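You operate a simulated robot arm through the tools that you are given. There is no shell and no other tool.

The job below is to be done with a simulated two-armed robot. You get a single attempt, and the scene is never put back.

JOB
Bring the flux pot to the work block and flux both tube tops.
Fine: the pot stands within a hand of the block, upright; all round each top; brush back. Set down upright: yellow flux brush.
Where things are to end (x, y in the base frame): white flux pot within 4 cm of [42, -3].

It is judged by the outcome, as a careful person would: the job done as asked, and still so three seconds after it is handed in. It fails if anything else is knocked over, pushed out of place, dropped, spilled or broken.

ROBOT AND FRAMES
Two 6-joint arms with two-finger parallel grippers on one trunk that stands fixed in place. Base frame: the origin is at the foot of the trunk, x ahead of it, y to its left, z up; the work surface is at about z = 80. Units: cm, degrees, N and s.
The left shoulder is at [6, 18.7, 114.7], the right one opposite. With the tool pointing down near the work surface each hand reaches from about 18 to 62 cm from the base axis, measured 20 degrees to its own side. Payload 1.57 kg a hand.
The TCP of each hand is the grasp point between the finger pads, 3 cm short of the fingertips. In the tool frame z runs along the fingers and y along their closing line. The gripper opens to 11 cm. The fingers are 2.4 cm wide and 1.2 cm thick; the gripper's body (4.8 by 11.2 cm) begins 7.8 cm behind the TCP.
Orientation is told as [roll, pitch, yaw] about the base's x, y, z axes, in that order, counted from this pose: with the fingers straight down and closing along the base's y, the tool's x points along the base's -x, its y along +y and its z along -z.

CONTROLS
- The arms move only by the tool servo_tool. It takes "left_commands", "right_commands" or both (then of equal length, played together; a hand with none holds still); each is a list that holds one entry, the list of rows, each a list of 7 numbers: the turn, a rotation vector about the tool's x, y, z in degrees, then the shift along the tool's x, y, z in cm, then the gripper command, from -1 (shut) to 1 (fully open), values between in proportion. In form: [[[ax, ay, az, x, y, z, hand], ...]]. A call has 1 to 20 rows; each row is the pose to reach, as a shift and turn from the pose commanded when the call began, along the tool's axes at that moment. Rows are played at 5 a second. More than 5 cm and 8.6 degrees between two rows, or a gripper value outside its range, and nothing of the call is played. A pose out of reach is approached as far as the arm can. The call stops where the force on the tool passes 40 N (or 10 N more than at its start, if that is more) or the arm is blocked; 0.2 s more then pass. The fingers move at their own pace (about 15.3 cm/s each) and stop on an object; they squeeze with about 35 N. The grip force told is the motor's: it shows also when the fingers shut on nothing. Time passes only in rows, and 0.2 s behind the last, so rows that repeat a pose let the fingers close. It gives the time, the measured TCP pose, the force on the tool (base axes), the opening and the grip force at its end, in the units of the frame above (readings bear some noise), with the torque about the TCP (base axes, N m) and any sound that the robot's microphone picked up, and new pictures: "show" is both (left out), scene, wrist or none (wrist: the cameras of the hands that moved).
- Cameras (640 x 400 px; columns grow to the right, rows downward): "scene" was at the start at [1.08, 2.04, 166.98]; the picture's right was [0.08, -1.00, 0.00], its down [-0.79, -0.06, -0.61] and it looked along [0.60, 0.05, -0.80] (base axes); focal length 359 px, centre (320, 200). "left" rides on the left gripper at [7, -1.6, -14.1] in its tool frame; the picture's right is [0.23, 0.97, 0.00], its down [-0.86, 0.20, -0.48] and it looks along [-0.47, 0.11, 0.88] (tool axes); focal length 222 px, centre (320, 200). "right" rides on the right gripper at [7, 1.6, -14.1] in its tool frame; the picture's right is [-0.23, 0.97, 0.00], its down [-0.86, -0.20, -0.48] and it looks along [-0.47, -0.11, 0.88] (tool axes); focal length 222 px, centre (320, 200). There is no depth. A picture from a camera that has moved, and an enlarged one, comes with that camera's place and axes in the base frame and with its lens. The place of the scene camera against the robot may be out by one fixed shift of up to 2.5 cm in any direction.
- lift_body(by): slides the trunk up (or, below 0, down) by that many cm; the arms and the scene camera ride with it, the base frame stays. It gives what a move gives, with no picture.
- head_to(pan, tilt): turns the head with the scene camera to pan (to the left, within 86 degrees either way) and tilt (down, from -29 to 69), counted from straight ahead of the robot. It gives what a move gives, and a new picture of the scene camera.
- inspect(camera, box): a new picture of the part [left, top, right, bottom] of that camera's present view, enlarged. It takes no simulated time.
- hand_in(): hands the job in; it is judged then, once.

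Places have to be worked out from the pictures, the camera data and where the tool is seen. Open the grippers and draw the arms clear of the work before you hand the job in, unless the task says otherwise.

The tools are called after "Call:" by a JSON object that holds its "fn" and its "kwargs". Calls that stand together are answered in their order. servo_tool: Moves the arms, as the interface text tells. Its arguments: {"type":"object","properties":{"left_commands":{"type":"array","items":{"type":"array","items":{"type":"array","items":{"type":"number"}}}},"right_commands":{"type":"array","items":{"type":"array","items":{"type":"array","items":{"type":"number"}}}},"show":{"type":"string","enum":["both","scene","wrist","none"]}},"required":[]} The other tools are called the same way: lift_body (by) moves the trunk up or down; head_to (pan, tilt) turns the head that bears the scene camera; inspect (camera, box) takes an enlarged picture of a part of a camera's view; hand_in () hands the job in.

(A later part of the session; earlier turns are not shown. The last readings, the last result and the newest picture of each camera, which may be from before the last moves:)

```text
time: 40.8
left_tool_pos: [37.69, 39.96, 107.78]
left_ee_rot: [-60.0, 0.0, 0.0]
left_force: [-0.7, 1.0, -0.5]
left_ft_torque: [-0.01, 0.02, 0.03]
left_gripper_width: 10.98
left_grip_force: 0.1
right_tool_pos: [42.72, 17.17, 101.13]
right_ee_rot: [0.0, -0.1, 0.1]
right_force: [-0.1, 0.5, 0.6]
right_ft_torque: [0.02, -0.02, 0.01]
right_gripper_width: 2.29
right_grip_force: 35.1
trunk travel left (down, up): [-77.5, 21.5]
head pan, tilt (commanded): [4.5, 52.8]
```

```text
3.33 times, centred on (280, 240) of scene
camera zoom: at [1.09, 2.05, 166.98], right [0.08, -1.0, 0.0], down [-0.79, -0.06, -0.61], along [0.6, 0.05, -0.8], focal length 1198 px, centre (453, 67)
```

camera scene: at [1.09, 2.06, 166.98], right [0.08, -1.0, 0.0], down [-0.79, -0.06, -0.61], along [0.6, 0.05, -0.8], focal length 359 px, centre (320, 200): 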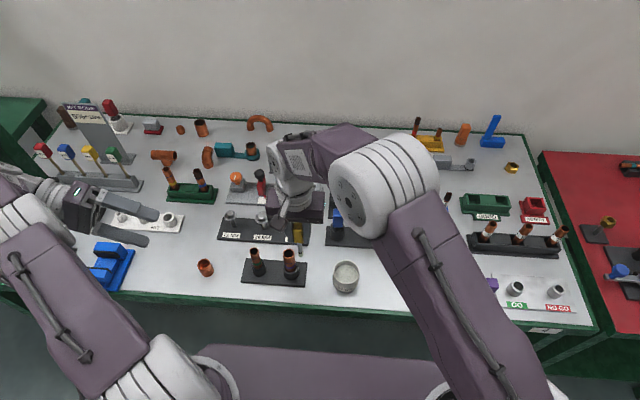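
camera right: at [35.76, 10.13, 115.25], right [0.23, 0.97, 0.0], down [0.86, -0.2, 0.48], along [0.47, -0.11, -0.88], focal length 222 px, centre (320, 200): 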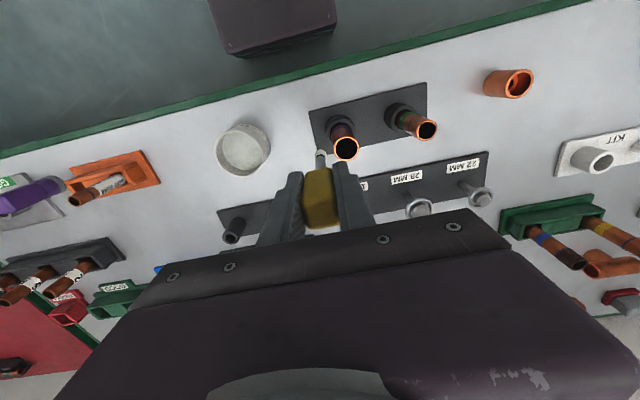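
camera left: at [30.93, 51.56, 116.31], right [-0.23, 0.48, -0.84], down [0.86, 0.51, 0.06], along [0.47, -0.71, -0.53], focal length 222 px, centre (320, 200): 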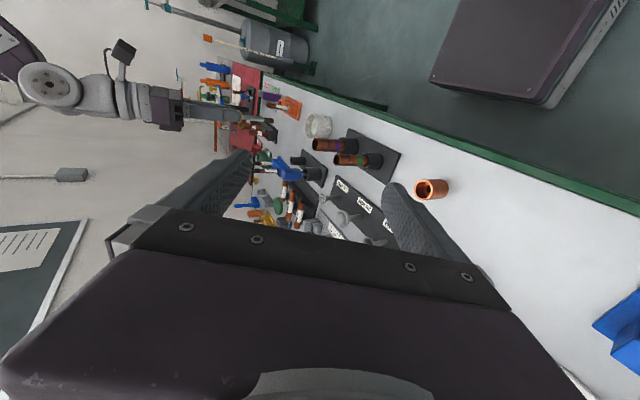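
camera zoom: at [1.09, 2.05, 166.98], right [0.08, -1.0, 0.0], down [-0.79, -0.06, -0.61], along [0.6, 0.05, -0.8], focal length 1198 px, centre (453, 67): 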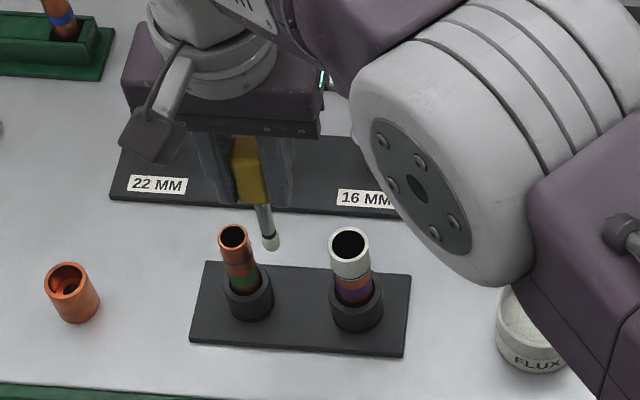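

Tip-to-tube geometry matches expectation: the axis is about 2.73 cm in +y and 0.05 in +x from the tip. I brush the first half of the small tube at radius 1.8 by the +x side.

Call:
{"fn": "servo_tool", "kwargs": {"right_commands": [[[0, 0, 0, -0.05, 0.5, 0, -1], [0, 0, 0, -0.05, 0.93, 0, -1], [0, 0, 0, -0.606, 1.018, 0, -1], [0, 0, 0, -1.108, 1.274, 0, -1], [0, 0, 0, -1.506, 1.672, 0, -1], [0, 0, 0, -1.762, 2.174, 0, -1], [0, 0, 0, -1.85, 2.73, 0, -1], [0, 0, 0, -1.762, 3.286, 0, -1], [0, 0, 0, -1.506, 3.788, 0, -1], [0, 0, 0, -1.108, 4.186, 0, -1], [0, 0, 0, -0.606, 4.442, 0, -1], [0, 0, 0, -0.05, 4.53, 0, -1]]], "show": "none"}}

Call:
{"fn": "inspect", "kwargs": {"camera": "right", "box": [230, 110, 390, 210]}}

Call:
{"fn": "inspect", "kwargs": {"camera": "left", "box": [290, 110, 390, 190]}}

Call:
{"fn": "inspect", "kwargs": {"camera": "scene", "box": [200, 180, 360, 300]}}

```text
time: 43.4
left_tool_pos: [37.95, 39.92, 107.96]
left_ee_rot: [-60.0, 0.1, 0.0]
left_force: [0.5, -0.2, 0.6]
left_ft_torque: [-0.02, 0.0, -0.03]
left_gripper_width: 10.98
left_grip_force: 0.0
right_tool_pos: [42.55, 21.36, 101.17]
right_ee_rot: [0.1, -0.1, 0.0]
right_force: [7.3, 0.3, 1.4]
right_ft_torque: [0.01, -0.76, 0.02]
right_gripper_width: 2.29
right_grip_force: 34.7
right hand out of reach, approached as far as the arm can: row 7, 8, 9, 10, 11, 12
trunk travel left (down, up): [-77.5, 21.5]
head pan, tilt (commanded): [4.5, 52.8]
```

```text
4.00 times, centred on (310, 160) of right
camera zoom: at [35.52, 22.86, 115.34], right [0.23, 0.97, 0.0], down [0.85, -0.2, 0.48], along [0.47, -0.11, -0.88], focal length 888 px, centre (360, 360)
```

zoom: 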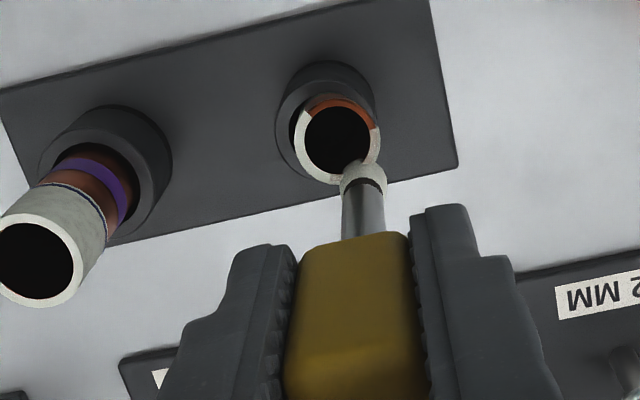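

```text
5.00 times, centred on (340, 150) of left
camera zoom: at [31.02, 51.46, 116.37], right [-0.23, 0.49, -0.84], down [0.86, 0.51, 0.07], along [0.47, -0.71, -0.53], focal length 1111 px, centre (220, 450)
```

zoom: 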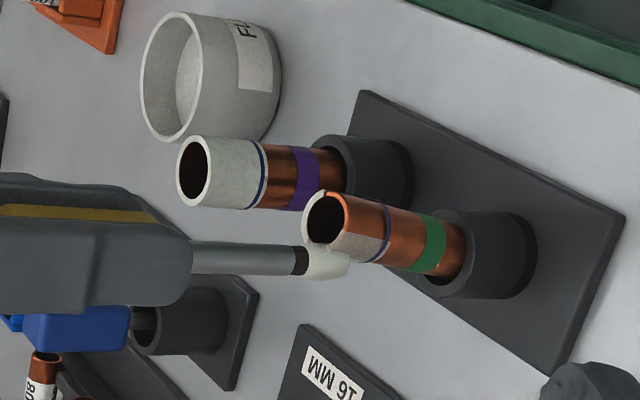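

```text
3.33 times, centred on (280, 240) of scene
camera zoom: at [1.3, 2.07, 166.99], right [0.08, -1.0, 0.0], down [-0.79, -0.06, -0.6], along [0.6, 0.05, -0.8], focal length 1198 px, centre (453, 67)
```

zoom: 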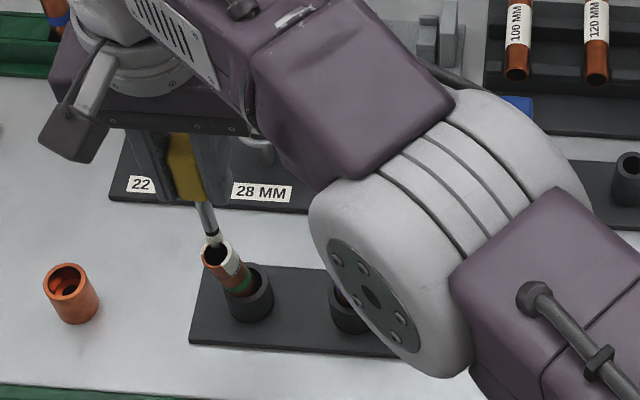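

The arm ran out of reach on the far side, so the tip cut inside the circle and leaned the small tube toward -x (7 N). I release it by tilting the tool 8° so the tip swings outward, away from the tube. That also brings the wrist back into reach.

Call:
{"fn": "servo_tool", "kwargs": {"right_commands": [[[-0.6, -0.8, 0, 0, 0, 0, -1], [-1.5, -2.0, 0, 0, 0, 0, -1], [-2.4, -3.2, 0, 0, 0, 0, -1], [-3.6, -4.8, 0, 0, 0, 0, -1], [-4.8, -6.4, 0, 0, 0, 0, -1], [-4.8, -6.4, 0, 0, 0, 0, -1]]], "show": "none"}}

Call:
{"fn": "inspect", "kwargs": {"camera": "right", "box": [230, 110, 390, 210]}}

Call:
{"fn": "inspect", "kwargs": {"camera": "left", "box": [290, 110, 390, 190]}}

Call:
{"fn": "inspect", "kwargs": {"camera": "scene", "box": [200, 180, 360, 300]}}

```text
time: 44.8
left_tool_pos: [37.86, 39.97, 107.96]
left_ee_rot: [-59.9, 0.0, -0.1]
left_force: [0.2, 0.1, -0.2]
left_ft_torque: [0.01, -0.02, 0.0]
left_gripper_width: 11.0
left_grip_force: 0.1
right_tool_pos: [42.39, 21.34, 101.2]
right_ee_rot: [4.8, -6.4, -0.2]
right_force: [0.2, 0.6, -0.7]
right_ft_torque: [0.03, 0.03, -0.01]
right_gripper_width: 2.31
right_grip_force: 35.1
trunk travel left (down, up): [-77.5, 21.5]
head pan, tilt (commanded): [4.5, 52.8]
```

```text
4.00 times, centred on (310, 160) of right
camera zoom: at [33.79, 21.77, 114.52], right [0.22, 0.97, 0.11], down [0.8, -0.24, 0.55], along [0.56, -0.04, -0.83], focal length 888 px, centre (360, 360)
```

zoom: 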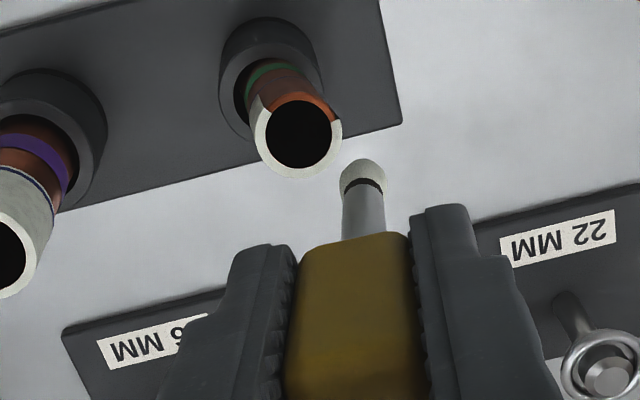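

```text
5.00 times, centred on (340, 150) of left
camera zoom: at [30.87, 51.47, 116.4], right [-0.23, 0.49, -0.84], down [0.86, 0.51, 0.07], along [0.47, -0.71, -0.53], focal length 1111 px, centre (220, 450)
```

zoom: 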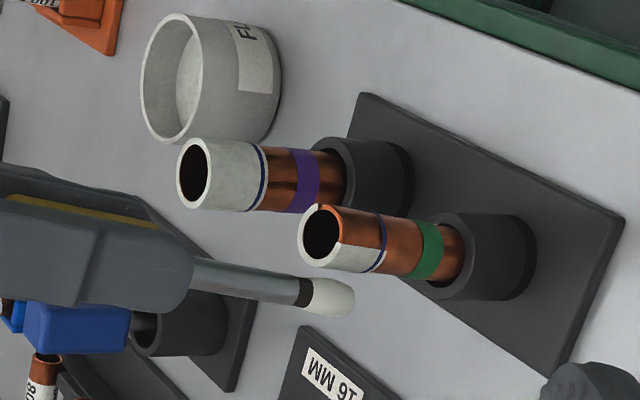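

```text
3.33 times, centred on (280, 240) of scene
camera zoom: at [1.1, 2.08, 166.98], right [0.08, -1.0, 0.0], down [-0.79, -0.06, -0.6], along [0.6, 0.05, -0.8], focal length 1198 px, centre (453, 67)
```

zoom: 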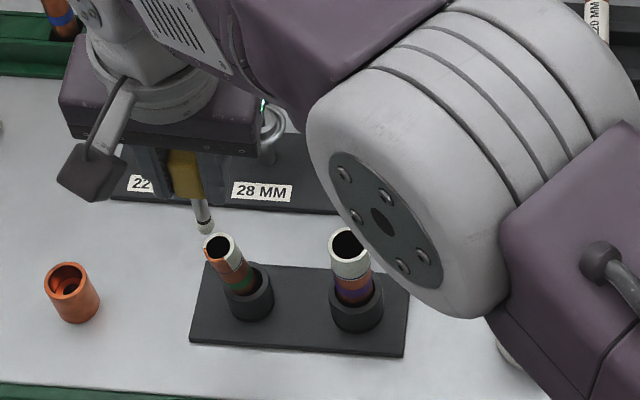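

The tube stays leaning slightly, its top near (42.05,20.7) instead of (43.0,19.95), and contact is released. I take the tip round the +y side, clear of the tube, to its -x/+y side. From there I can nudge it back upright while fluxing that side.

Call:
{"fn": "servo_tool", "kwargs": {"right_commands": [[[0, 0, 0, 0.35, 0.3, -0.02, -1], [0, 0, 0, 0.708, 0.552, -0.033, -1], [0, 0, 0, 1.19, 0.7, -0.08, -1], [0, 0, 0, 1.673, 0.775, -0.123, -1], [0, 0, 0, 2.15, 0.72, -0.19, -1], [0, 0, 0, 2.636, 0.561, -0.249, -1], [0, 0, 0, 3.1, 0.25, -0.33, -1], [0, 0, 0, 3.497, -0.133, -0.404, -1], [0, 0, 0, 3.497, -0.133, -0.404, -1]]], "show": "none"}}

Call:
{"fn": "inspect", "kwargs": {"camera": "right", "box": [230, 90, 390, 210]}}

Call:
{"fn": "inspect", "kwargs": {"camera": "left", "box": [290, 100, 390, 180]}}

Call:
{"fn": "inspect", "kwargs": {"camera": "scene", "box": [200, 180, 360, 300]}}

```text
time: 46.8
left_tool_pos: [37.75, 39.86, 107.95]
left_ee_rot: [-60.1, 0.0, 0.0]
left_force: [0.3, 0.4, -0.6]
left_ft_torque: [0.0, -0.03, -0.02]
left_gripper_width: 11.01
left_grip_force: 0.0
right_tool_pos: [38.78, 21.19, 100.94]
right_ee_rot: [4.9, -6.4, -0.3]
right_force: [-0.1, -0.2, 0.5]
right_ft_torque: [0.03, 0.04, 0.03]
right_gripper_width: 2.29
right_grip_force: 34.6
trunk travel left (down, up): [-77.5, 21.5]
head pan, tilt (commanded): [4.5, 52.8]
```

```text
3.33 times, centred on (310, 150) of right
camera zoom: at [30.26, 21.63, 114.44], right [0.22, 0.97, 0.11], down [0.8, -0.24, 0.55], along [0.56, -0.04, -0.83], focal length 740 px, centre (353, 367)
```

zoom: 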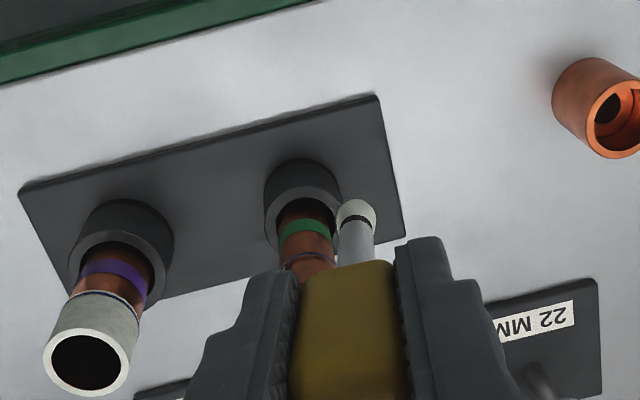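

```text
5.00 times, centred on (340, 140) of left
camera zoom: at [30.86, 51.47, 116.41], right [-0.23, 0.49, -0.84], down [0.86, 0.51, 0.07], along [0.47, -0.71, -0.53], focal length 1111 px, centre (220, 500)
```

zoom: 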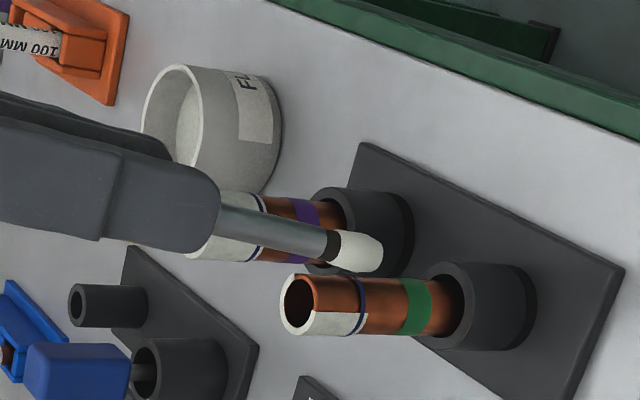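

```text
3.33 times, centred on (280, 240) of scene
camera zoom: at [1.09, 2.08, 166.98], right [0.08, -1.0, 0.0], down [-0.79, -0.06, -0.6], along [0.6, 0.05, -0.8], focal length 1198 px, centre (453, 67)
```

zoom: 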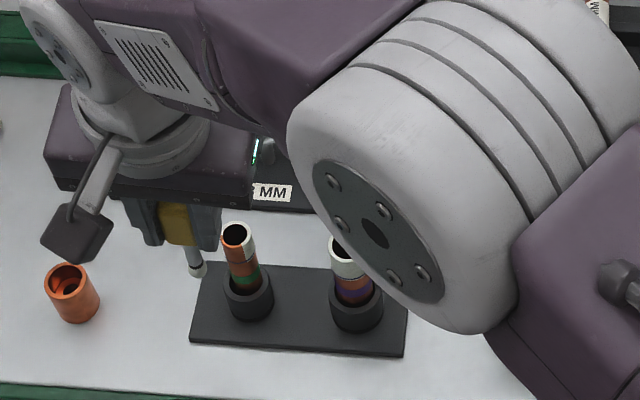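

The small tube has settled back upright by itself, its rim back at its original place in the side view. I go back round the +y side at a clear radius to the +x/+y side with the tilt kept, checking that the reach is fine there.

Call:
{"fn": "servo_tool", "kwargs": {"right_commands": [[[0, 0, 0, -0.82, 0.15, 0.1, -1], [0, 0, 0, -1.639, 0.25, 0.198, -1], [0, 0, 0, -2.3, 0.4, 0.28, -1], [0, 0, 0, -2.93, 0.405, 0.363, -1], [0, 0, 0, -3.45, 0.25, 0.41, -1], [0, 0, 0, -3.898, -0.014, 0.437, -1], [0, 0, 0, -4.41, -0.614, 0.444, -1], [0, 0, 0, -4.41, -0.614, 0.444, -1]]], "show": "none"}}

Call:
{"fn": "inspect", "kwargs": {"camera": "right", "box": [230, 90, 390, 210]}}

Call:
{"fn": "inspect", "kwargs": {"camera": "left", "box": [290, 100, 390, 180]}}

Call:
{"fn": "inspect", "kwargs": {"camera": "scene", "box": [200, 180, 360, 300]}}

```text
time: 48.6
left_tool_pos: [37.76, 39.84, 107.84]
left_ee_rot: [-59.9, -0.1, 0.0]
left_force: [-0.4, 1.0, 0.3]
left_ft_torque: [0.0, 0.03, -0.02]
left_gripper_width: 11.0
left_grip_force: 0.0
right_tool_pos: [43.25, 20.66, 101.21]
right_ee_rot: [4.8, -6.4, -0.4]
right_force: [1.0, 0.2, -0.8]
right_ft_torque: [0.03, 0.02, 0.01]
right_gripper_width: 2.34
right_grip_force: 35.1
trunk travel left (down, up): [-77.5, 21.5]
head pan, tilt (commanded): [4.5, 52.8]
```

```text
3.33 times, centred on (310, 150) of right
camera zoom: at [34.67, 21.02, 114.47], right [0.22, 0.97, 0.11], down [0.8, -0.24, 0.55], along [0.56, -0.04, -0.83], focal length 740 px, centre (353, 367)
```

zoom: 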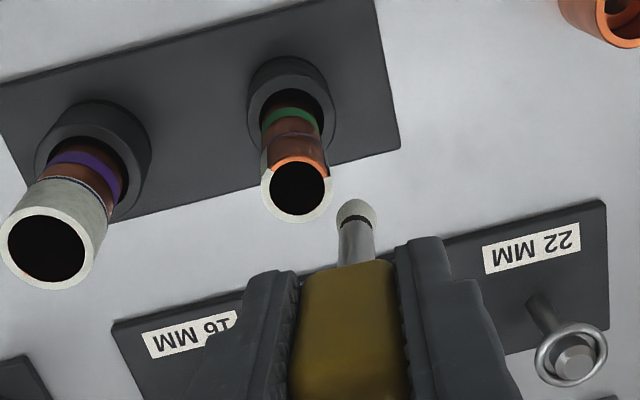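

```text
5.00 times, centred on (340, 140) of left
camera zoom: at [30.85, 51.47, 116.41], right [-0.23, 0.49, -0.84], down [0.86, 0.51, 0.07], along [0.47, -0.71, -0.53], focal length 1111 px, centre (220, 500)
```

zoom: 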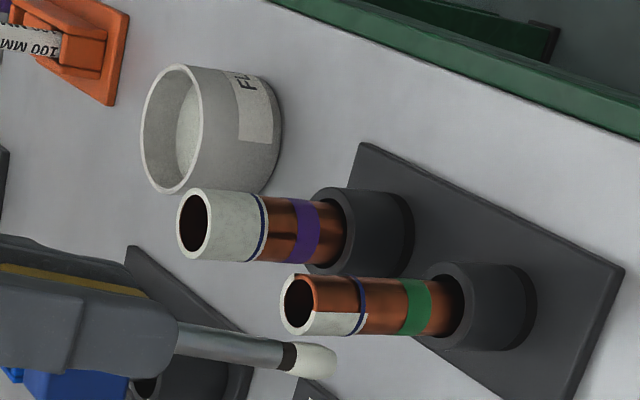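

```text
3.33 times, centred on (280, 240) of scene
camera zoom: at [1.08, 2.08, 166.98], right [0.08, -1.0, 0.0], down [-0.79, -0.06, -0.61], along [0.6, 0.05, -0.8], focal length 1198 px, centre (453, 67)
```

zoom: 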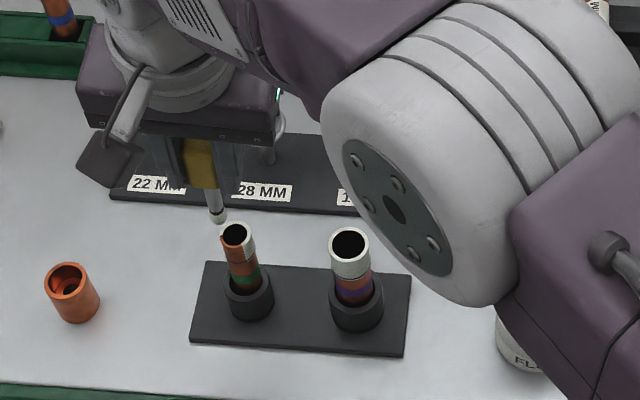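

Reach is fine here with the tilt, and both tubes are upright. I now close in to a radius of about 1.9 and brush round the +y side toward -x, checking halfway.

Call:
{"fn": "servo_tool", "kwargs": {"right_commands": [[[0, 0, 0, 0.165, -0.206, -0.036, -1], [0, 0, 0, 0.673, 0.102, -0.067, -1], [0, 0, 0, 1.249, 0.232, -0.121, -1], [0, 0, 0, 1.828, 0.173, -0.191, -1], [0, 0, 0, 2.352, -0.064, -0.27, -1], [0, 0, 0, 2.769, -0.446, -0.349, -1], [0, 0, 0, 3.044, -0.933, -0.421, -1]]], "show": "none"}}

Call:
{"fn": "inspect", "kwargs": {"camera": "right", "box": [230, 90, 390, 210]}}

Call:
{"fn": "inspect", "kwargs": {"camera": "left", "box": [290, 100, 390, 180]}}

Call:
{"fn": "inspect", "kwargs": {"camera": "scene", "box": [200, 180, 360, 300]}}

```text
time: 50.2
left_tool_pos: [37.74, 39.92, 107.9]
left_ee_rot: [-60.1, 0.0, -0.1]
left_force: [-0.1, -0.3, -0.1]
left_ft_torque: [0.01, 0.0, 0.01]
left_gripper_width: 10.99
left_grip_force: 0.1
right_tool_pos: [40.24, 19.62, 101.12]
right_ee_rot: [4.8, -6.5, -0.3]
right_force: [0.3, 0.2, -0.6]
right_ft_torque: [0.01, 0.0, 0.0]
right_gripper_width: 2.32
right_grip_force: 35.1
trunk travel left (down, up): [-77.5, 21.5]
head pan, tilt (commanded): [4.5, 52.8]
```

```text
3.33 times, centred on (310, 150) of right
camera zoom: at [31.67, 19.98, 114.51], right [0.22, 0.97, 0.11], down [0.8, -0.24, 0.55], along [0.56, -0.04, -0.83], focal length 740 px, centre (353, 367)
```

zoom: 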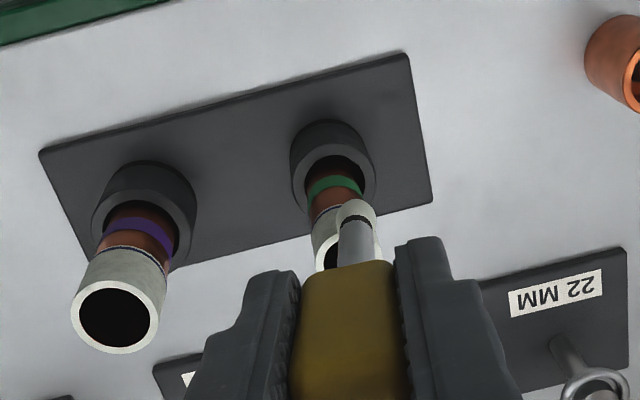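

```text
5.00 times, centred on (340, 140) of left
camera zoom: at [30.85, 51.45, 116.42], right [-0.23, 0.49, -0.84], down [0.86, 0.51, 0.07], along [0.47, -0.71, -0.53], focal length 1111 px, centre (220, 500)
```

zoom: 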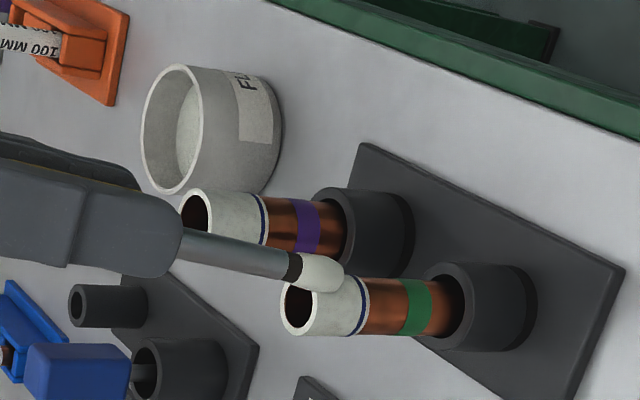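

```text
3.33 times, centred on (280, 240) of scene
camera zoom: at [1.07, 2.04, 166.98], right [0.08, -1.0, 0.0], down [-0.79, -0.06, -0.61], along [0.6, 0.05, -0.8], focal length 1198 px, centre (453, 67)
```

zoom: 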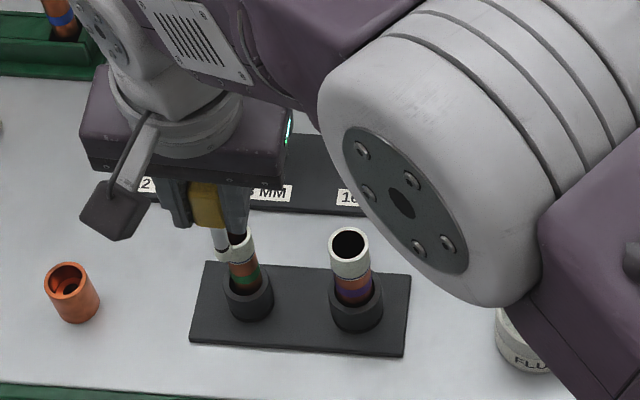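

No force, the tube is upright, and flux now covers the +y side. I finish the circle along -x and past -y for overlap.

Call:
{"fn": "servo_tool", "kwargs": {"right_commands": [[[0, 0, 0, 0.112, -0.543, -0.058, -1], [0, 0, 0, 0.058, -1.09, -0.098, -1], [0, 0, 0, -0.155, -1.595, -0.117, -1], [0, 0, 0, -0.506, -2.015, -0.113, -1], [0, 0, 0, -0.965, -2.315, -0.087, -1], [0, 0, 0, -1.495, -2.465, -0.04, -1], [0, 0, 0, -2.051, -2.451, 0.024, -1], [0, 0, 0, -2.553, -2.279, 0.095, -1]]], "show": "none"}}

Call:
{"fn": "inspect", "kwargs": {"camera": "right", "box": [270, 110, 430, 230]}}

Call:
{"fn": "inspect", "kwargs": {"camera": "left", "box": [290, 100, 390, 180]}}

Call:
{"fn": "inspect", "kwargs": {"camera": "scene", "box": [200, 180, 360, 300]}}

```text
time: 52.0
left_tool_pos: [37.92, 39.97, 108.0]
left_ee_rot: [-60.0, 0.0, 0.0]
left_force: [-0.9, -0.1, 0.1]
left_ft_torque: [-0.01, -0.01, 0.0]
left_gripper_width: 11.02
left_grip_force: 0.1
right_tool_pos: [42.86, 17.32, 101.05]
right_ee_rot: [4.9, -6.4, -0.3]
right_force: [0.2, 0.1, -0.7]
right_ft_torque: [-0.01, 0.03, 0.0]
right_gripper_width: 2.31
right_grip_force: 34.8
trunk travel left (down, up): [-77.5, 21.5]
head pan, tilt (commanded): [4.5, 52.8]
```

```text
3.33 times, centred on (350, 170) of right
camera zoom: at [34.21, 17.84, 114.39], right [0.22, 0.97, 0.11], down [0.8, -0.24, 0.55], along [0.56, -0.04, -0.83], focal length 740 px, centre (220, 300)
```

zoom: 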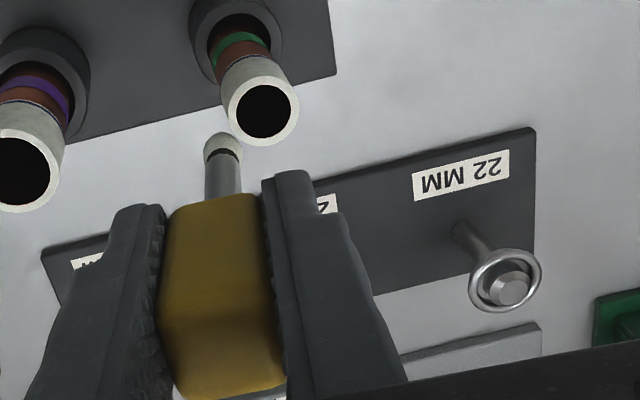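

```text
5.00 times, centred on (340, 140) of left
camera zoom: at [30.88, 51.47, 116.4], right [-0.23, 0.49, -0.84], down [0.86, 0.51, 0.07], along [0.47, -0.71, -0.53], focal length 1111 px, centre (220, 500)
```

zoom: 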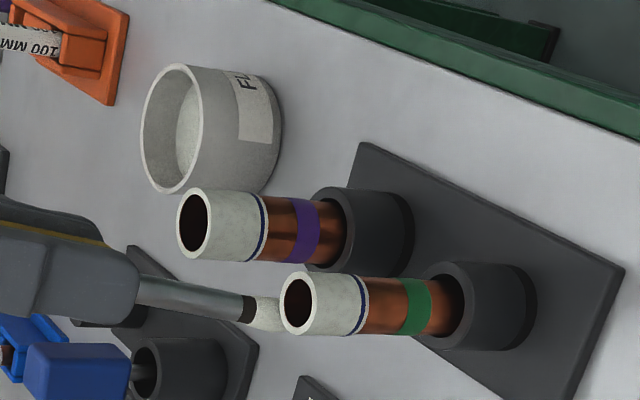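

```text
3.33 times, centred on (280, 240) of scene
camera zoom: at [1.11, 2.08, 166.98], right [0.08, -1.0, 0.0], down [-0.79, -0.06, -0.6], along [0.6, 0.05, -0.8], focal length 1198 px, centre (453, 67)
```

zoom: 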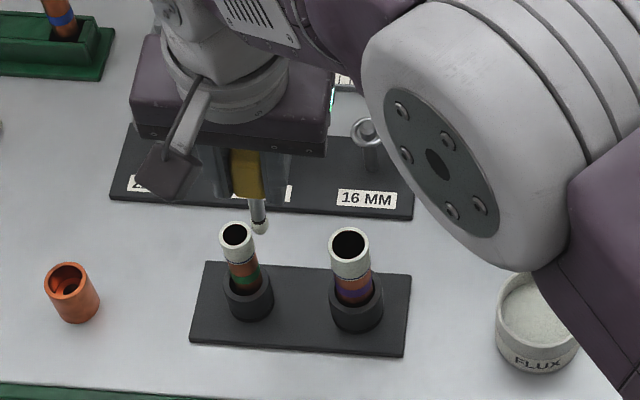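

Both tops look white all the way round and both tubes stand upright. I raise the brush clear, remove the tilt, and then check both tubes and how the brush sits in the grip.

Call:
{"fn": "servo_tool", "kwargs": {"right_commands": [[[0, 0, 0, -0.113, -0.215, -1.015, -1], [0, 0, 0, -0.335, -0.048, -2.996, -1], [1.6, 2.1, 0, -0.614, 0.16, -5.47, -1], [3.2, 4.3, 0, -0.892, 0.369, -7.947, -1], [4.8, 6.4, 0, -0.892, 0.369, -7.947, -1], [4.8, 6.4, 0, -0.892, 0.369, -7.947, -1]]], "show": "none"}}

Call:
{"fn": "inspect", "kwargs": {"camera": "right", "box": [220, 90, 420, 220]}}

Call:
{"fn": "inspect", "kwargs": {"camera": "left", "box": [250, 90, 390, 190]}}

Call:
{"fn": "inspect", "kwargs": {"camera": "scene", "box": [200, 170, 360, 300]}}

```text
time: 53.4
left_tool_pos: [37.83, 39.82, 107.94]
left_ee_rot: [-59.9, 0.1, 0.1]
left_force: [-0.3, 0.6, -0.3]
left_ft_torque: [-0.03, 0.0, 0.0]
left_gripper_width: 11.01
left_grip_force: 0.1
right_tool_pos: [42.71, 17.04, 109.21]
right_ee_rot: [-0.1, 0.0, 0.1]
right_force: [-0.3, 0.1, -1.2]
right_ft_torque: [0.03, 0.02, 0.0]
right_gripper_width: 2.3
right_grip_force: 34.8
trunk travel left (down, up): [-77.5, 21.5]
head pan, tilt (commanded): [4.5, 52.8]
```

```text
3.08 times, centred on (320, 155) of right
camera zoom: at [35.67, 18.62, 123.26], right [0.23, 0.97, 0.0], down [0.86, -0.2, 0.48], along [0.47, -0.11, -0.88], focal length 684 px, centre (320, 338)
```

zoom: 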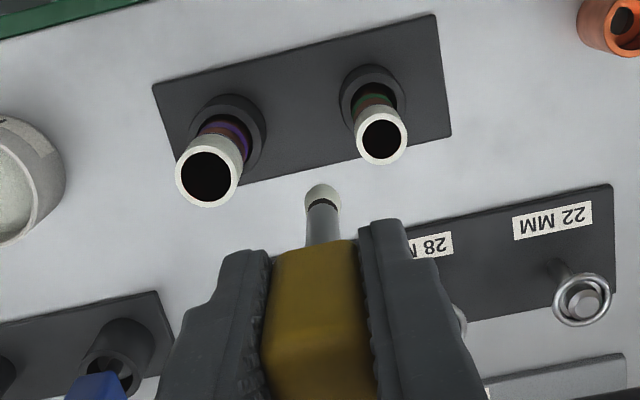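

```text
4.00 times, centred on (320, 140) of left
camera zoom: at [30.85, 51.46, 116.42], right [-0.23, 0.49, -0.84], down [0.86, 0.51, 0.07], along [0.47, -0.71, -0.53], focal length 888 px, centre (320, 440)
```

zoom: 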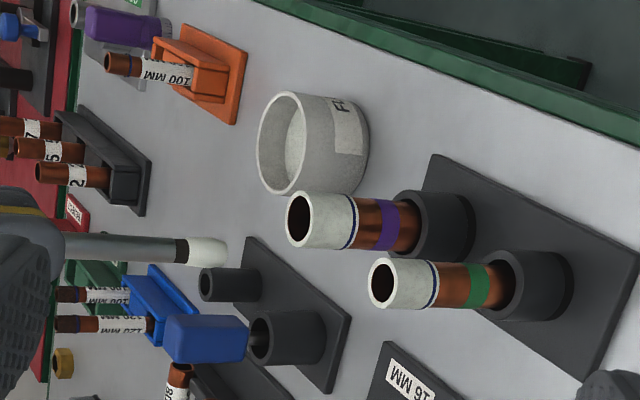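

```text
3.08 times, centred on (280, 235) of scene
camera zoom: at [1.07, 2.06, 166.98], right [0.08, -1.0, 0.0], down [-0.79, -0.06, -0.61], along [0.6, 0.05, -0.8], focal length 1106 px, centre (443, 92)
```

zoom: 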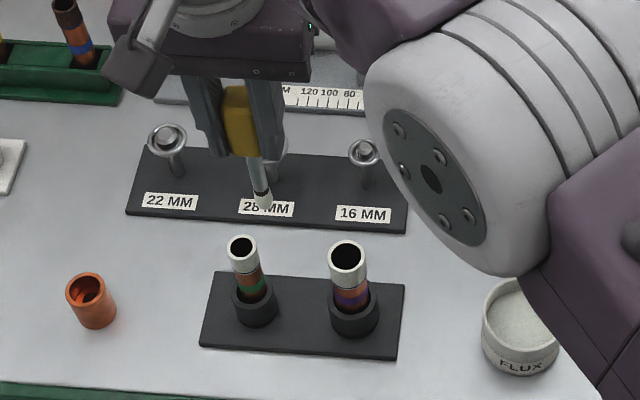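

Both tops are fluxed all round and the brush still hangs straight in the grip. I carry it back at this height to above its holder.

Call:
{"fn": "servo_tool", "kwargs": {"right_commands": [[[0, 0, 0, -0.6, -1.3, 0, -1], [0, 0, 0, -1.9, -4.1, 0, -1], [0, 0, 0, -3.3, -7.1, 0, -1], [0, 0, 0, -4.7, -10.1, 0, -1], [0, 0, 0, -6.1, -13.2, 0, -1], [0, 0, 0, -7.5, -16.2, 0, -1], [0, 0, 0, -8.9, -19.3, 0, -1], [0, 0, 0, -10.3, -22.3, 0, -1], [0, 0, 0, -11.5, -25, 0, -1], [0, 0, 0, -12.2, -26.6, 0, -1], [0, 0, 0, -12.47, -27.07, 0, -1], [0, 0, 0, -12.47, -27.07, 0, -1]]]}}

Call:
{"fn": "inspect", "kwargs": {"camera": "right", "box": [260, 80, 400, 230]}}

Call:
{"fn": "inspect", "kwargs": {"camera": "left", "box": [200, 90, 340, 190]}}

Call:
{"fn": "inspect", "kwargs": {"camera": "scene", "box": [320, 130, 440, 260]}}

```text
time: 56.0
left_tool_pos: [37.7, 39.93, 107.94]
left_ee_rot: [-60.0, 0.0, 0.0]
left_force: [-0.5, 0.2, -0.3]
left_ft_torque: [-0.01, -0.01, 0.0]
left_gripper_width: 10.99
left_grip_force: 0.1
right_tool_pos: [55.1, -10.0, 109.12]
right_ee_rot: [0.0, 0.0, 0.0]
right_force: [0.2, 0.2, 0.1]
right_ft_torque: [0.01, 0.0, 0.0]
right_gripper_width: 2.32
right_grip_force: 35.3
trunk travel left (down, up): [-77.5, 21.5]
head pan, tilt (commanded): [4.5, 52.8]
camera scene: at [1.08, 2.06, 166.98], right [0.08, -1.0, 0.0], down [-0.79, -0.06, -0.61], along [0.6, 0.05, -0.8], focal length 359 px, centre (320, 200)
camera right: at [48.1, -8.45, 123.2], right [0.23, 0.97, 0.0], down [0.86, -0.2, 0.48], along [0.47, -0.11, -0.88], focal length 222 px, centre (320, 200)
```

scene: 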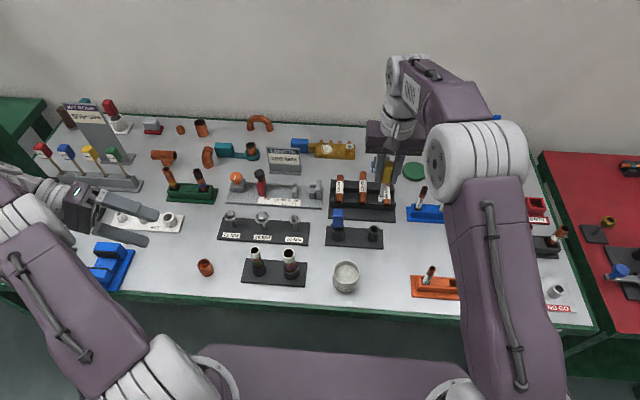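
right: 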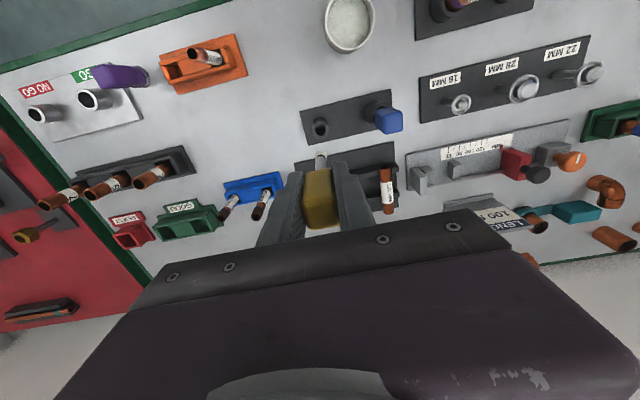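

```text
2.67 times, centred on (330, 155) of right
camera zoom: at [48.1, -8.45, 123.2], right [0.23, 0.97, 0.0], down [0.86, -0.2, 0.48], along [0.47, -0.11, -0.88], focal length 592 px, centre (293, 320)
```

zoom: 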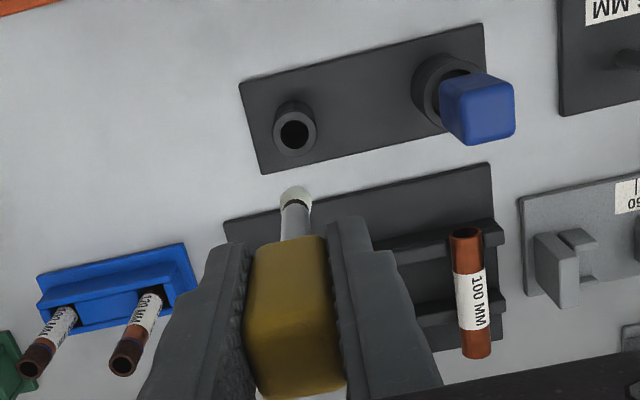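

```text
4.00 times, centred on (270, 140) of left
camera zoom: at [30.86, 51.46, 116.41], right [-0.23, 0.49, -0.84], down [0.86, 0.51, 0.07], along [0.47, -0.71, -0.53], focal length 888 px, centre (520, 440)
```

zoom: 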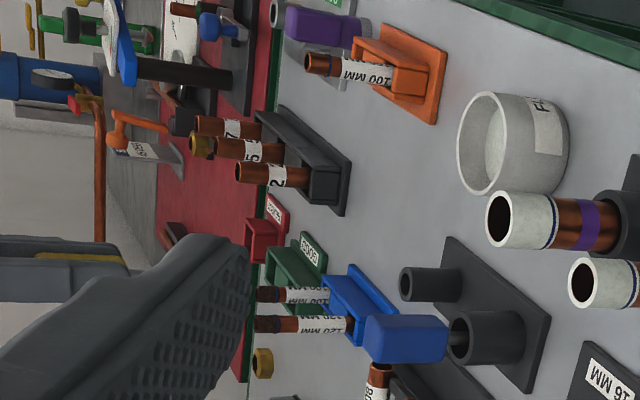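

```text
3.08 times, centred on (380, 195) of scene
camera zoom: at [1.08, 2.06, 166.98], right [0.08, -1.0, 0.0], down [-0.79, -0.06, -0.61], along [0.6, 0.05, -0.8], focal length 1106 px, centre (135, 215)
```

zoom: 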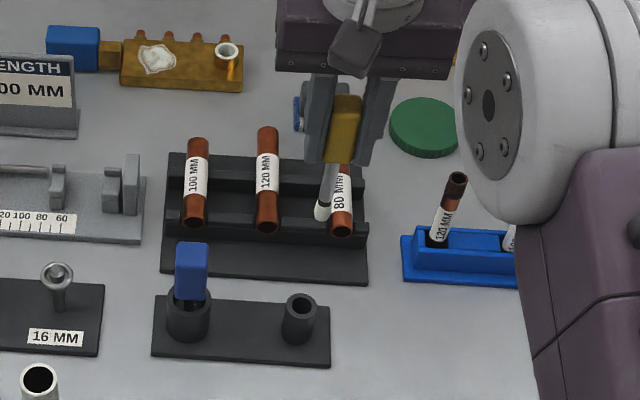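

The tip lines up with the empty holder hole about as it did just after pulling out. I lower to just above the holder and check alignment before inserting.

Call:
{"fn": "servo_tool", "kwargs": {"right_commands": [[[0, 0, 0, -0.1, -0.07, 2, -1], [0, 0, 0, -0.1, -0.07, 4.5, -1], [0, 0, 0, -0.1, -0.07, 7, -1], [0, 0, 0, -0.1, -0.07, 9.5, -1], [0, 0, 0, -0.1, -0.07, 11.5, -1], [0, 0, 0, -0.1, -0.07, 12.5, -1], [0, 0, 0, -0.1, -0.07, 12.5, -1]]], "show": "none"}}

Call:
{"fn": "inspect", "kwargs": {"camera": "right", "box": [270, 90, 370, 200]}}

Call:
{"fn": "inspect", "kwargs": {"camera": "left", "box": [220, 110, 320, 200]}}

Call:
{"fn": "inspect", "kwargs": {"camera": "scene", "box": [330, 170, 420, 260]}}

```text
time: 57.6
left_tool_pos: [37.88, 39.9, 108.01]
left_ee_rot: [-60.0, 0.0, 0.1]
left_force: [-0.7, 0.1, 0.5]
left_ft_torque: [-0.03, -0.03, -0.01]
left_gripper_width: 10.99
left_grip_force: 0.0
right_tool_pos: [55.28, -9.99, 96.7]
right_ee_rot: [-0.1, 0.0, 0.0]
right_force: [-0.3, -0.2, -1.0]
right_ft_torque: [-0.02, 0.01, -0.02]
right_gripper_width: 2.3
right_grip_force: 34.6
trunk travel left (down, up): [-77.5, 21.5]
head pan, tilt (commanded): [4.5, 52.8]
```

```text
3.64 times, centred on (320, 145) of right
camera zoom: at [48.26, -8.49, 110.82], right [0.23, 0.97, 0.0], down [0.86, -0.2, 0.48], along [0.47, -0.11, -0.88], focal length 808 px, centre (320, 400)
```

zoom: 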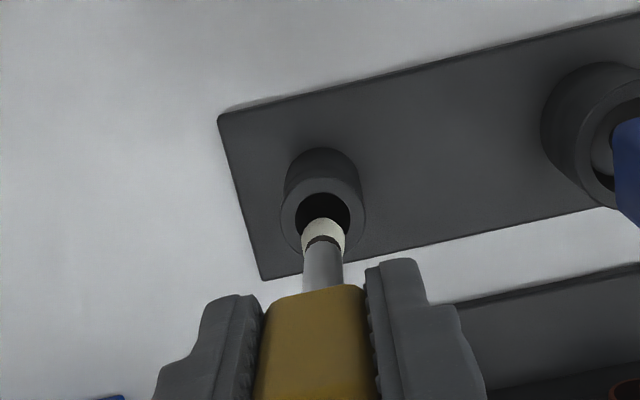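

```text
4.44 times, centred on (270, 155) of left
camera zoom: at [30.86, 51.46, 116.41], right [-0.23, 0.49, -0.84], down [0.86, 0.51, 0.07], along [0.47, -0.71, -0.53], focal length 987 px, centre (542, 400)
```

zoom: 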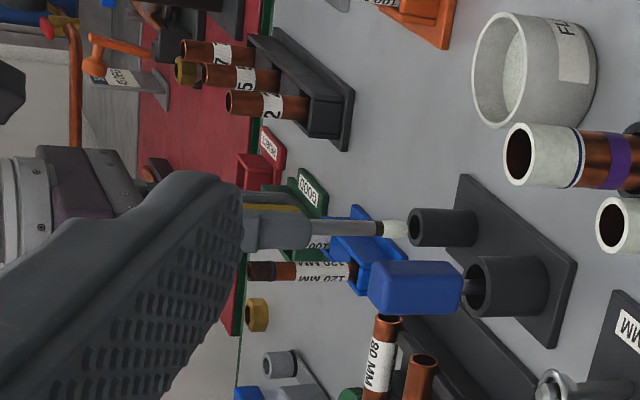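

```text
4.44 times, centred on (375, 215) of scene
camera zoom: at [1.09, 2.06, 166.98], right [0.08, -1.0, 0.0], down [-0.79, -0.06, -0.61], along [0.6, 0.05, -0.8], focal length 1597 px, centre (76, 133)
```

zoom: 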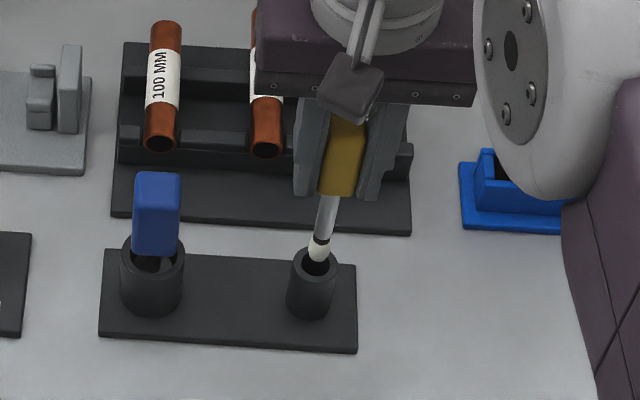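

Alignment is good: the tip is within about 0.15 cm of the hole centre. I shift 0.1 cm back in x and insert slowly.

Call:
{"fn": "servo_tool", "kwargs": {"right_commands": [[[0, 0, 0, 0.1, 0.02, 0.4, -1], [0, 0, 0, 0.1, 0.02, 0.9, -1], [0, 0, 0, 0.1, 0.02, 1.4, -1], [0, 0, 0, 0.1, 0.02, 1.9, -1], [0, 0, 0, 0.1, 0.02, 2.4, -1], [0, 0, 0, 0.1, 0.02, 2.9, -1], [0, 0, 0, 0.1, 0.02, 3.4, -1], [0, 0, 0, 0.1, 0.02, 3.9, -1], [0, 0, 0, 0.1, 0.02, 4.3, -1], [0, 0, 0, 0.1, 0.02, 4.3, -1]]], "show": "wrist"}}

Call:
{"fn": "inspect", "kwargs": {"camera": "left", "box": [220, 110, 320, 200]}}

Call:
{"fn": "inspect", "kwargs": {"camera": "scene", "box": [330, 170, 420, 260]}}

```text
time: 59.8
left_tool_pos: [37.71, 39.95, 107.95]
left_ee_rot: [-60.0, 0.1, 0.0]
left_force: [-0.8, -0.6, 0.4]
left_ft_torque: [-0.02, 0.01, -0.01]
left_gripper_width: 10.99
left_grip_force: 0.1
right_tool_pos: [55.23, -10.08, 92.28]
right_ee_rot: [0.1, 0.0, 0.0]
right_force: [-0.4, 1.2, -1.0]
right_ft_torque: [-0.01, 0.01, -0.01]
right_gripper_width: 2.32
right_grip_force: 35.1
trunk travel left (down, up): [-77.5, 21.5]
head pan, tilt (commanded): [4.5, 52.8]
camera right: at [48.22, -8.51, 106.45], right [0.23, 0.97, 0.0], down [0.86, -0.2, 0.48], along [0.47, -0.11, -0.88], focal length 222 px, centre (320, 200)
```

right: 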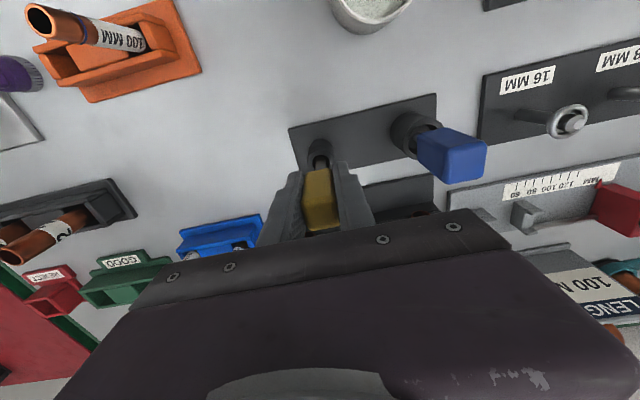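

```text
4.44 times, centred on (270, 155) of left
camera zoom: at [30.86, 51.46, 116.41], right [-0.23, 0.49, -0.84], down [0.86, 0.51, 0.07], along [0.47, -0.71, -0.53], focal length 987 px, centre (542, 400)
```

zoom: 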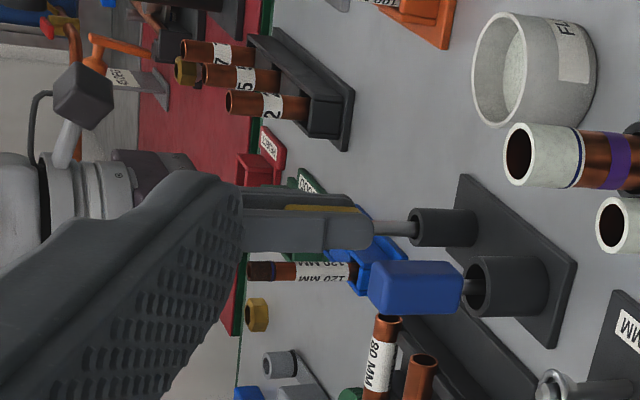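

```text
4.44 times, centred on (375, 215) of scene
camera zoom: at [1.09, 2.06, 166.98], right [0.08, -1.0, 0.0], down [-0.79, -0.06, -0.61], along [0.6, 0.05, -0.8], focal length 1597 px, centre (76, 133)
```

zoom: 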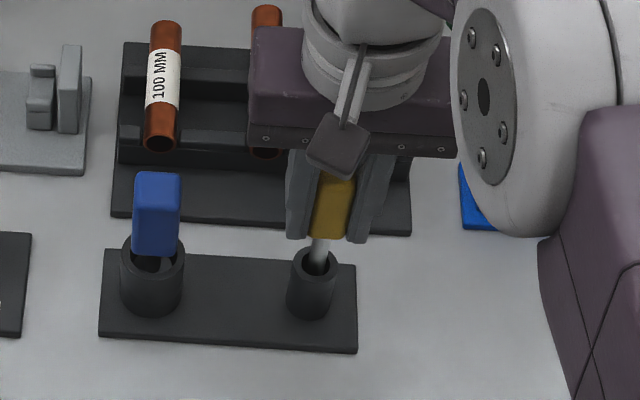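

It is inserted with no contact force. I lower the last bit in small steps until it seats on the holder's bottom.

Call:
{"fn": "servo_tool", "kwargs": {"right_commands": [[[0, 0, 0, 0, 0, 0.15, -1], [0, 0, 0, 0, 0, 0.3, -1], [0, 0, 0, 0, 0, 0.42, -1], [0, 0, 0, 0, 0, 0.5, -1], [0, 0, 0, 0, 0, 0.5, -1]]], "show": "none"}}

```text
time: 61.0
left_tool_pos: [37.84, 39.97, 107.97]
left_ee_rot: [-60.0, -0.1, 0.0]
left_force: [0.0, 1.1, -0.6]
left_ft_torque: [0.02, 0.0, 0.02]
left_gripper_width: 11.0
left_grip_force: 0.1
right_tool_pos: [55.26, -9.96, 91.84]
right_ee_rot: [0.0, 0.0, -0.1]
right_force: [-0.2, -0.5, -0.3]
right_ft_torque: [0.02, 0.02, -0.01]
right_gripper_width: 2.32
right_grip_force: 34.6
trunk travel left (down, up): [-77.5, 21.5]
head pan, tilt (commanded): [4.5, 52.8]
```

Call:
{"fn": "servo_tool", "kwargs": {"right_commands": [[[0, 0, 0, 0, 0, 0.1, -1], [0, 0, 0, 0, 0, 0.2, -1], [0, 0, 0, 0, 0, 0.3, -1], [0, 0, 0, 0, 0, 0.3, -1]]], "show": "none"}}

```text
time: 62.0
left_tool_pos: [37.78, 40.06, 108.04]
left_ee_rot: [-60.1, 0.0, 0.1]
left_force: [-0.5, -0.9, -1.6]
left_ft_torque: [-0.04, -0.02, -0.03]
left_gripper_width: 10.99
left_grip_force: 0.0
right_tool_pos: [55.28, -9.96, 91.53]
right_ee_rot: [0.0, 0.1, 0.0]
right_force: [0.2, 0.8, -0.9]
right_ft_torque: [0.0, 0.01, 0.01]
right_gripper_width: 2.29
right_grip_force: 35.5
trunk travel left (down, up): [-77.5, 21.5]
head pan, tilt (commanded): [4.5, 52.8]
```

The TCP is at 91.5 with still no seating force, so I keep easing down in 1 mm steps.

Call:
{"fn": "servo_tool", "kwargs": {"right_commands": [[[0, 0, 0, 0, 0, 0.1, -1], [0, 0, 0, 0, 0, 0.2, -1], [0, 0, 0, 0, 0, 0.2, -1]]], "show": "none"}}

Call:
{"fn": "inspect", "kwargs": {"camera": "scene", "box": [330, 170, 420, 260]}}

Call:
{"fn": "inspect", "kwargs": {"camera": "left", "box": [220, 110, 320, 200]}}

```text
time: 62.8
left_tool_pos: [37.75, 39.87, 107.95]
left_ee_rot: [-60.1, 0.1, 0.1]
left_force: [0.4, -0.1, -0.9]
left_ft_torque: [-0.04, 0.0, 0.0]
left_gripper_width: 11.02
left_grip_force: 0.0
right_tool_pos: [55.22, -10.03, 91.37]
right_ee_rot: [0.0, -0.1, 0.0]
right_force: [0.3, 1.2, 5.4]
right_ft_torque: [0.0, -0.02, -0.02]
right_gripper_width: 2.3
right_grip_force: 35.0
trunk travel left (down, up): [-77.5, 21.5]
head pan, tilt (commanded): [4.5, 52.8]
```

```text
4.44 times, centred on (375, 215) of scene
camera zoom: at [0.99, 2.08, 166.99], right [0.08, -1.0, 0.0], down [-0.79, -0.06, -0.61], along [0.6, 0.05, -0.8], focal length 1597 px, centre (76, 133)
```

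zoom: 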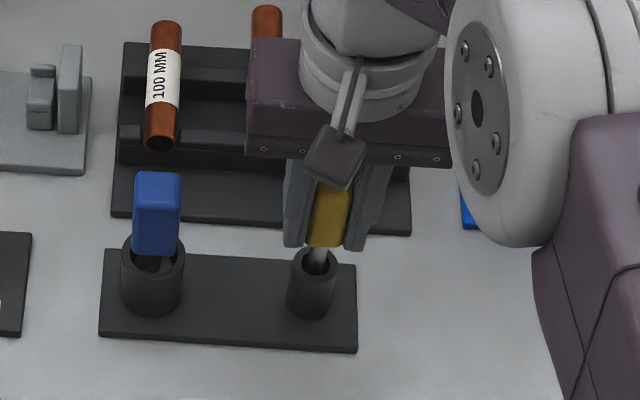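

```text
4.44 times, centred on (270, 155) of left
camera zoom: at [30.8, 51.47, 116.43], right [-0.23, 0.49, -0.84], down [0.86, 0.51, 0.07], along [0.47, -0.71, -0.53], focal length 987 px, centre (542, 400)
```

zoom: 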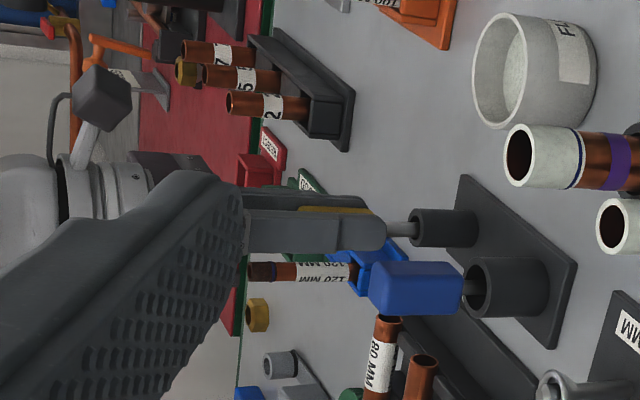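

It is seated with 5 N at the bottom. I relax, open the fingers gently, then check that the brush stands by itself.

Call:
{"fn": "servo_tool", "kwargs": {"right_commands": [[[0, 0, 0, 0, 0, -0.04, -1], [0, 0, 0, 0, 0, -0.04, -0.5], [0, 0, 0, 0, 0, -0.04, -0.35], [0, 0, 0, 0, 0, -0.04, -0.1], [0, 0, 0, 0, 0, -0.04, 0.1], [0, 0, 0, 0, 0, -0.04, 0.1]]], "show": "wrist"}}

Call:
{"fn": "inspect", "kwargs": {"camera": "scene", "box": [330, 170, 420, 260]}}

```text
time: 64.2
left_tool_pos: [37.84, 40.04, 107.9]
left_ee_rot: [-60.0, 0.0, 0.0]
left_force: [0.3, -0.7, 0.4]
left_ft_torque: [0.0, 0.02, 0.02]
left_gripper_width: 11.0
left_grip_force: 0.0
right_tool_pos: [55.22, -10.08, 91.34]
right_ee_rot: [-0.1, 0.0, 0.1]
right_force: [-0.5, 0.1, -0.3]
right_ft_torque: [0.02, -0.01, 0.02]
right_gripper_width: 6.05
right_grip_force: 0.0
trunk travel left (down, up): [-77.5, 21.5]
head pan, tilt (commanded): [4.5, 52.8]
camera right: at [48.19, -8.51, 105.5], right [0.23, 0.97, 0.0], down [0.86, -0.2, 0.48], along [0.47, -0.11, -0.88], focal length 222 px, centre (320, 200)
```

right: 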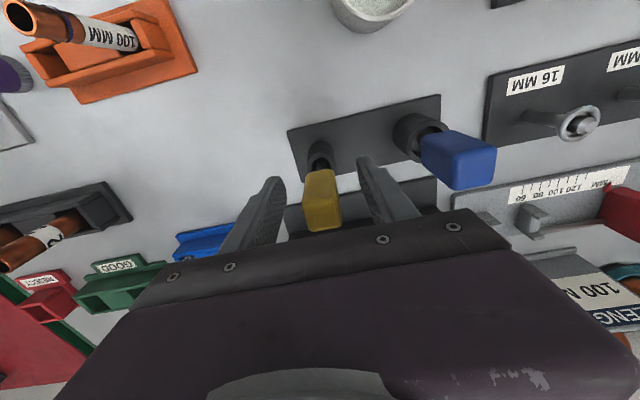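

```text
4.44 times, centred on (375, 215) of scene
camera zoom: at [1.08, 2.06, 166.98], right [0.08, -1.0, 0.0], down [-0.79, -0.06, -0.61], along [0.6, 0.05, -0.8], focal length 1597 px, centre (76, 133)
```

zoom: 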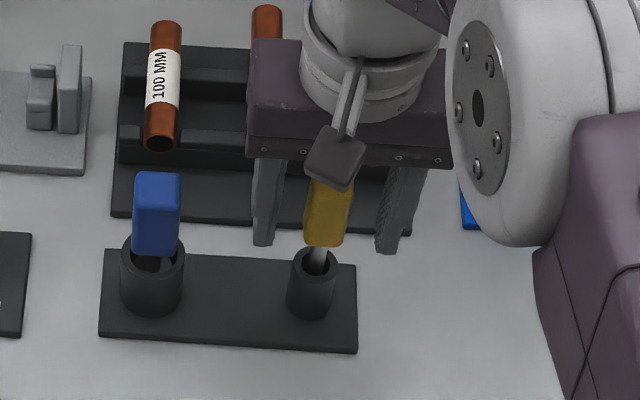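

The brush stands upright in its holder, free between the fingers. I rise straight up, then draw the right arm back and return the left hand to its upright parked pose.

Call:
{"fn": "servo_tool", "kwargs": {"right_commands": [[[0, 0, 0, 0, 0, -1, 0.1], [0, 0, 0, 0, 0, -3, 0.1], [0, 0, 0, 0, 0, -6, 0.1], [0, 0, 0, 0, 0, -9, 0.1], [0, 0, 0, 0, 0, -12, 0.1], [0, 0, 0, 0, 0, -16, 0.1], [0, 0, 0, 2, -1, -20, 0.3], [0, 0, 0, 5, -2, -24, 0.6], [0, 0, 0, 9, -3.5, -28, 1], [0, 0, 0, 12.5, -5, -31, 1], [0, 0, 0, 16, -6, -33, 1]]]}}

```text
refused: row 8 steps farther than a row can; nothing moved
```

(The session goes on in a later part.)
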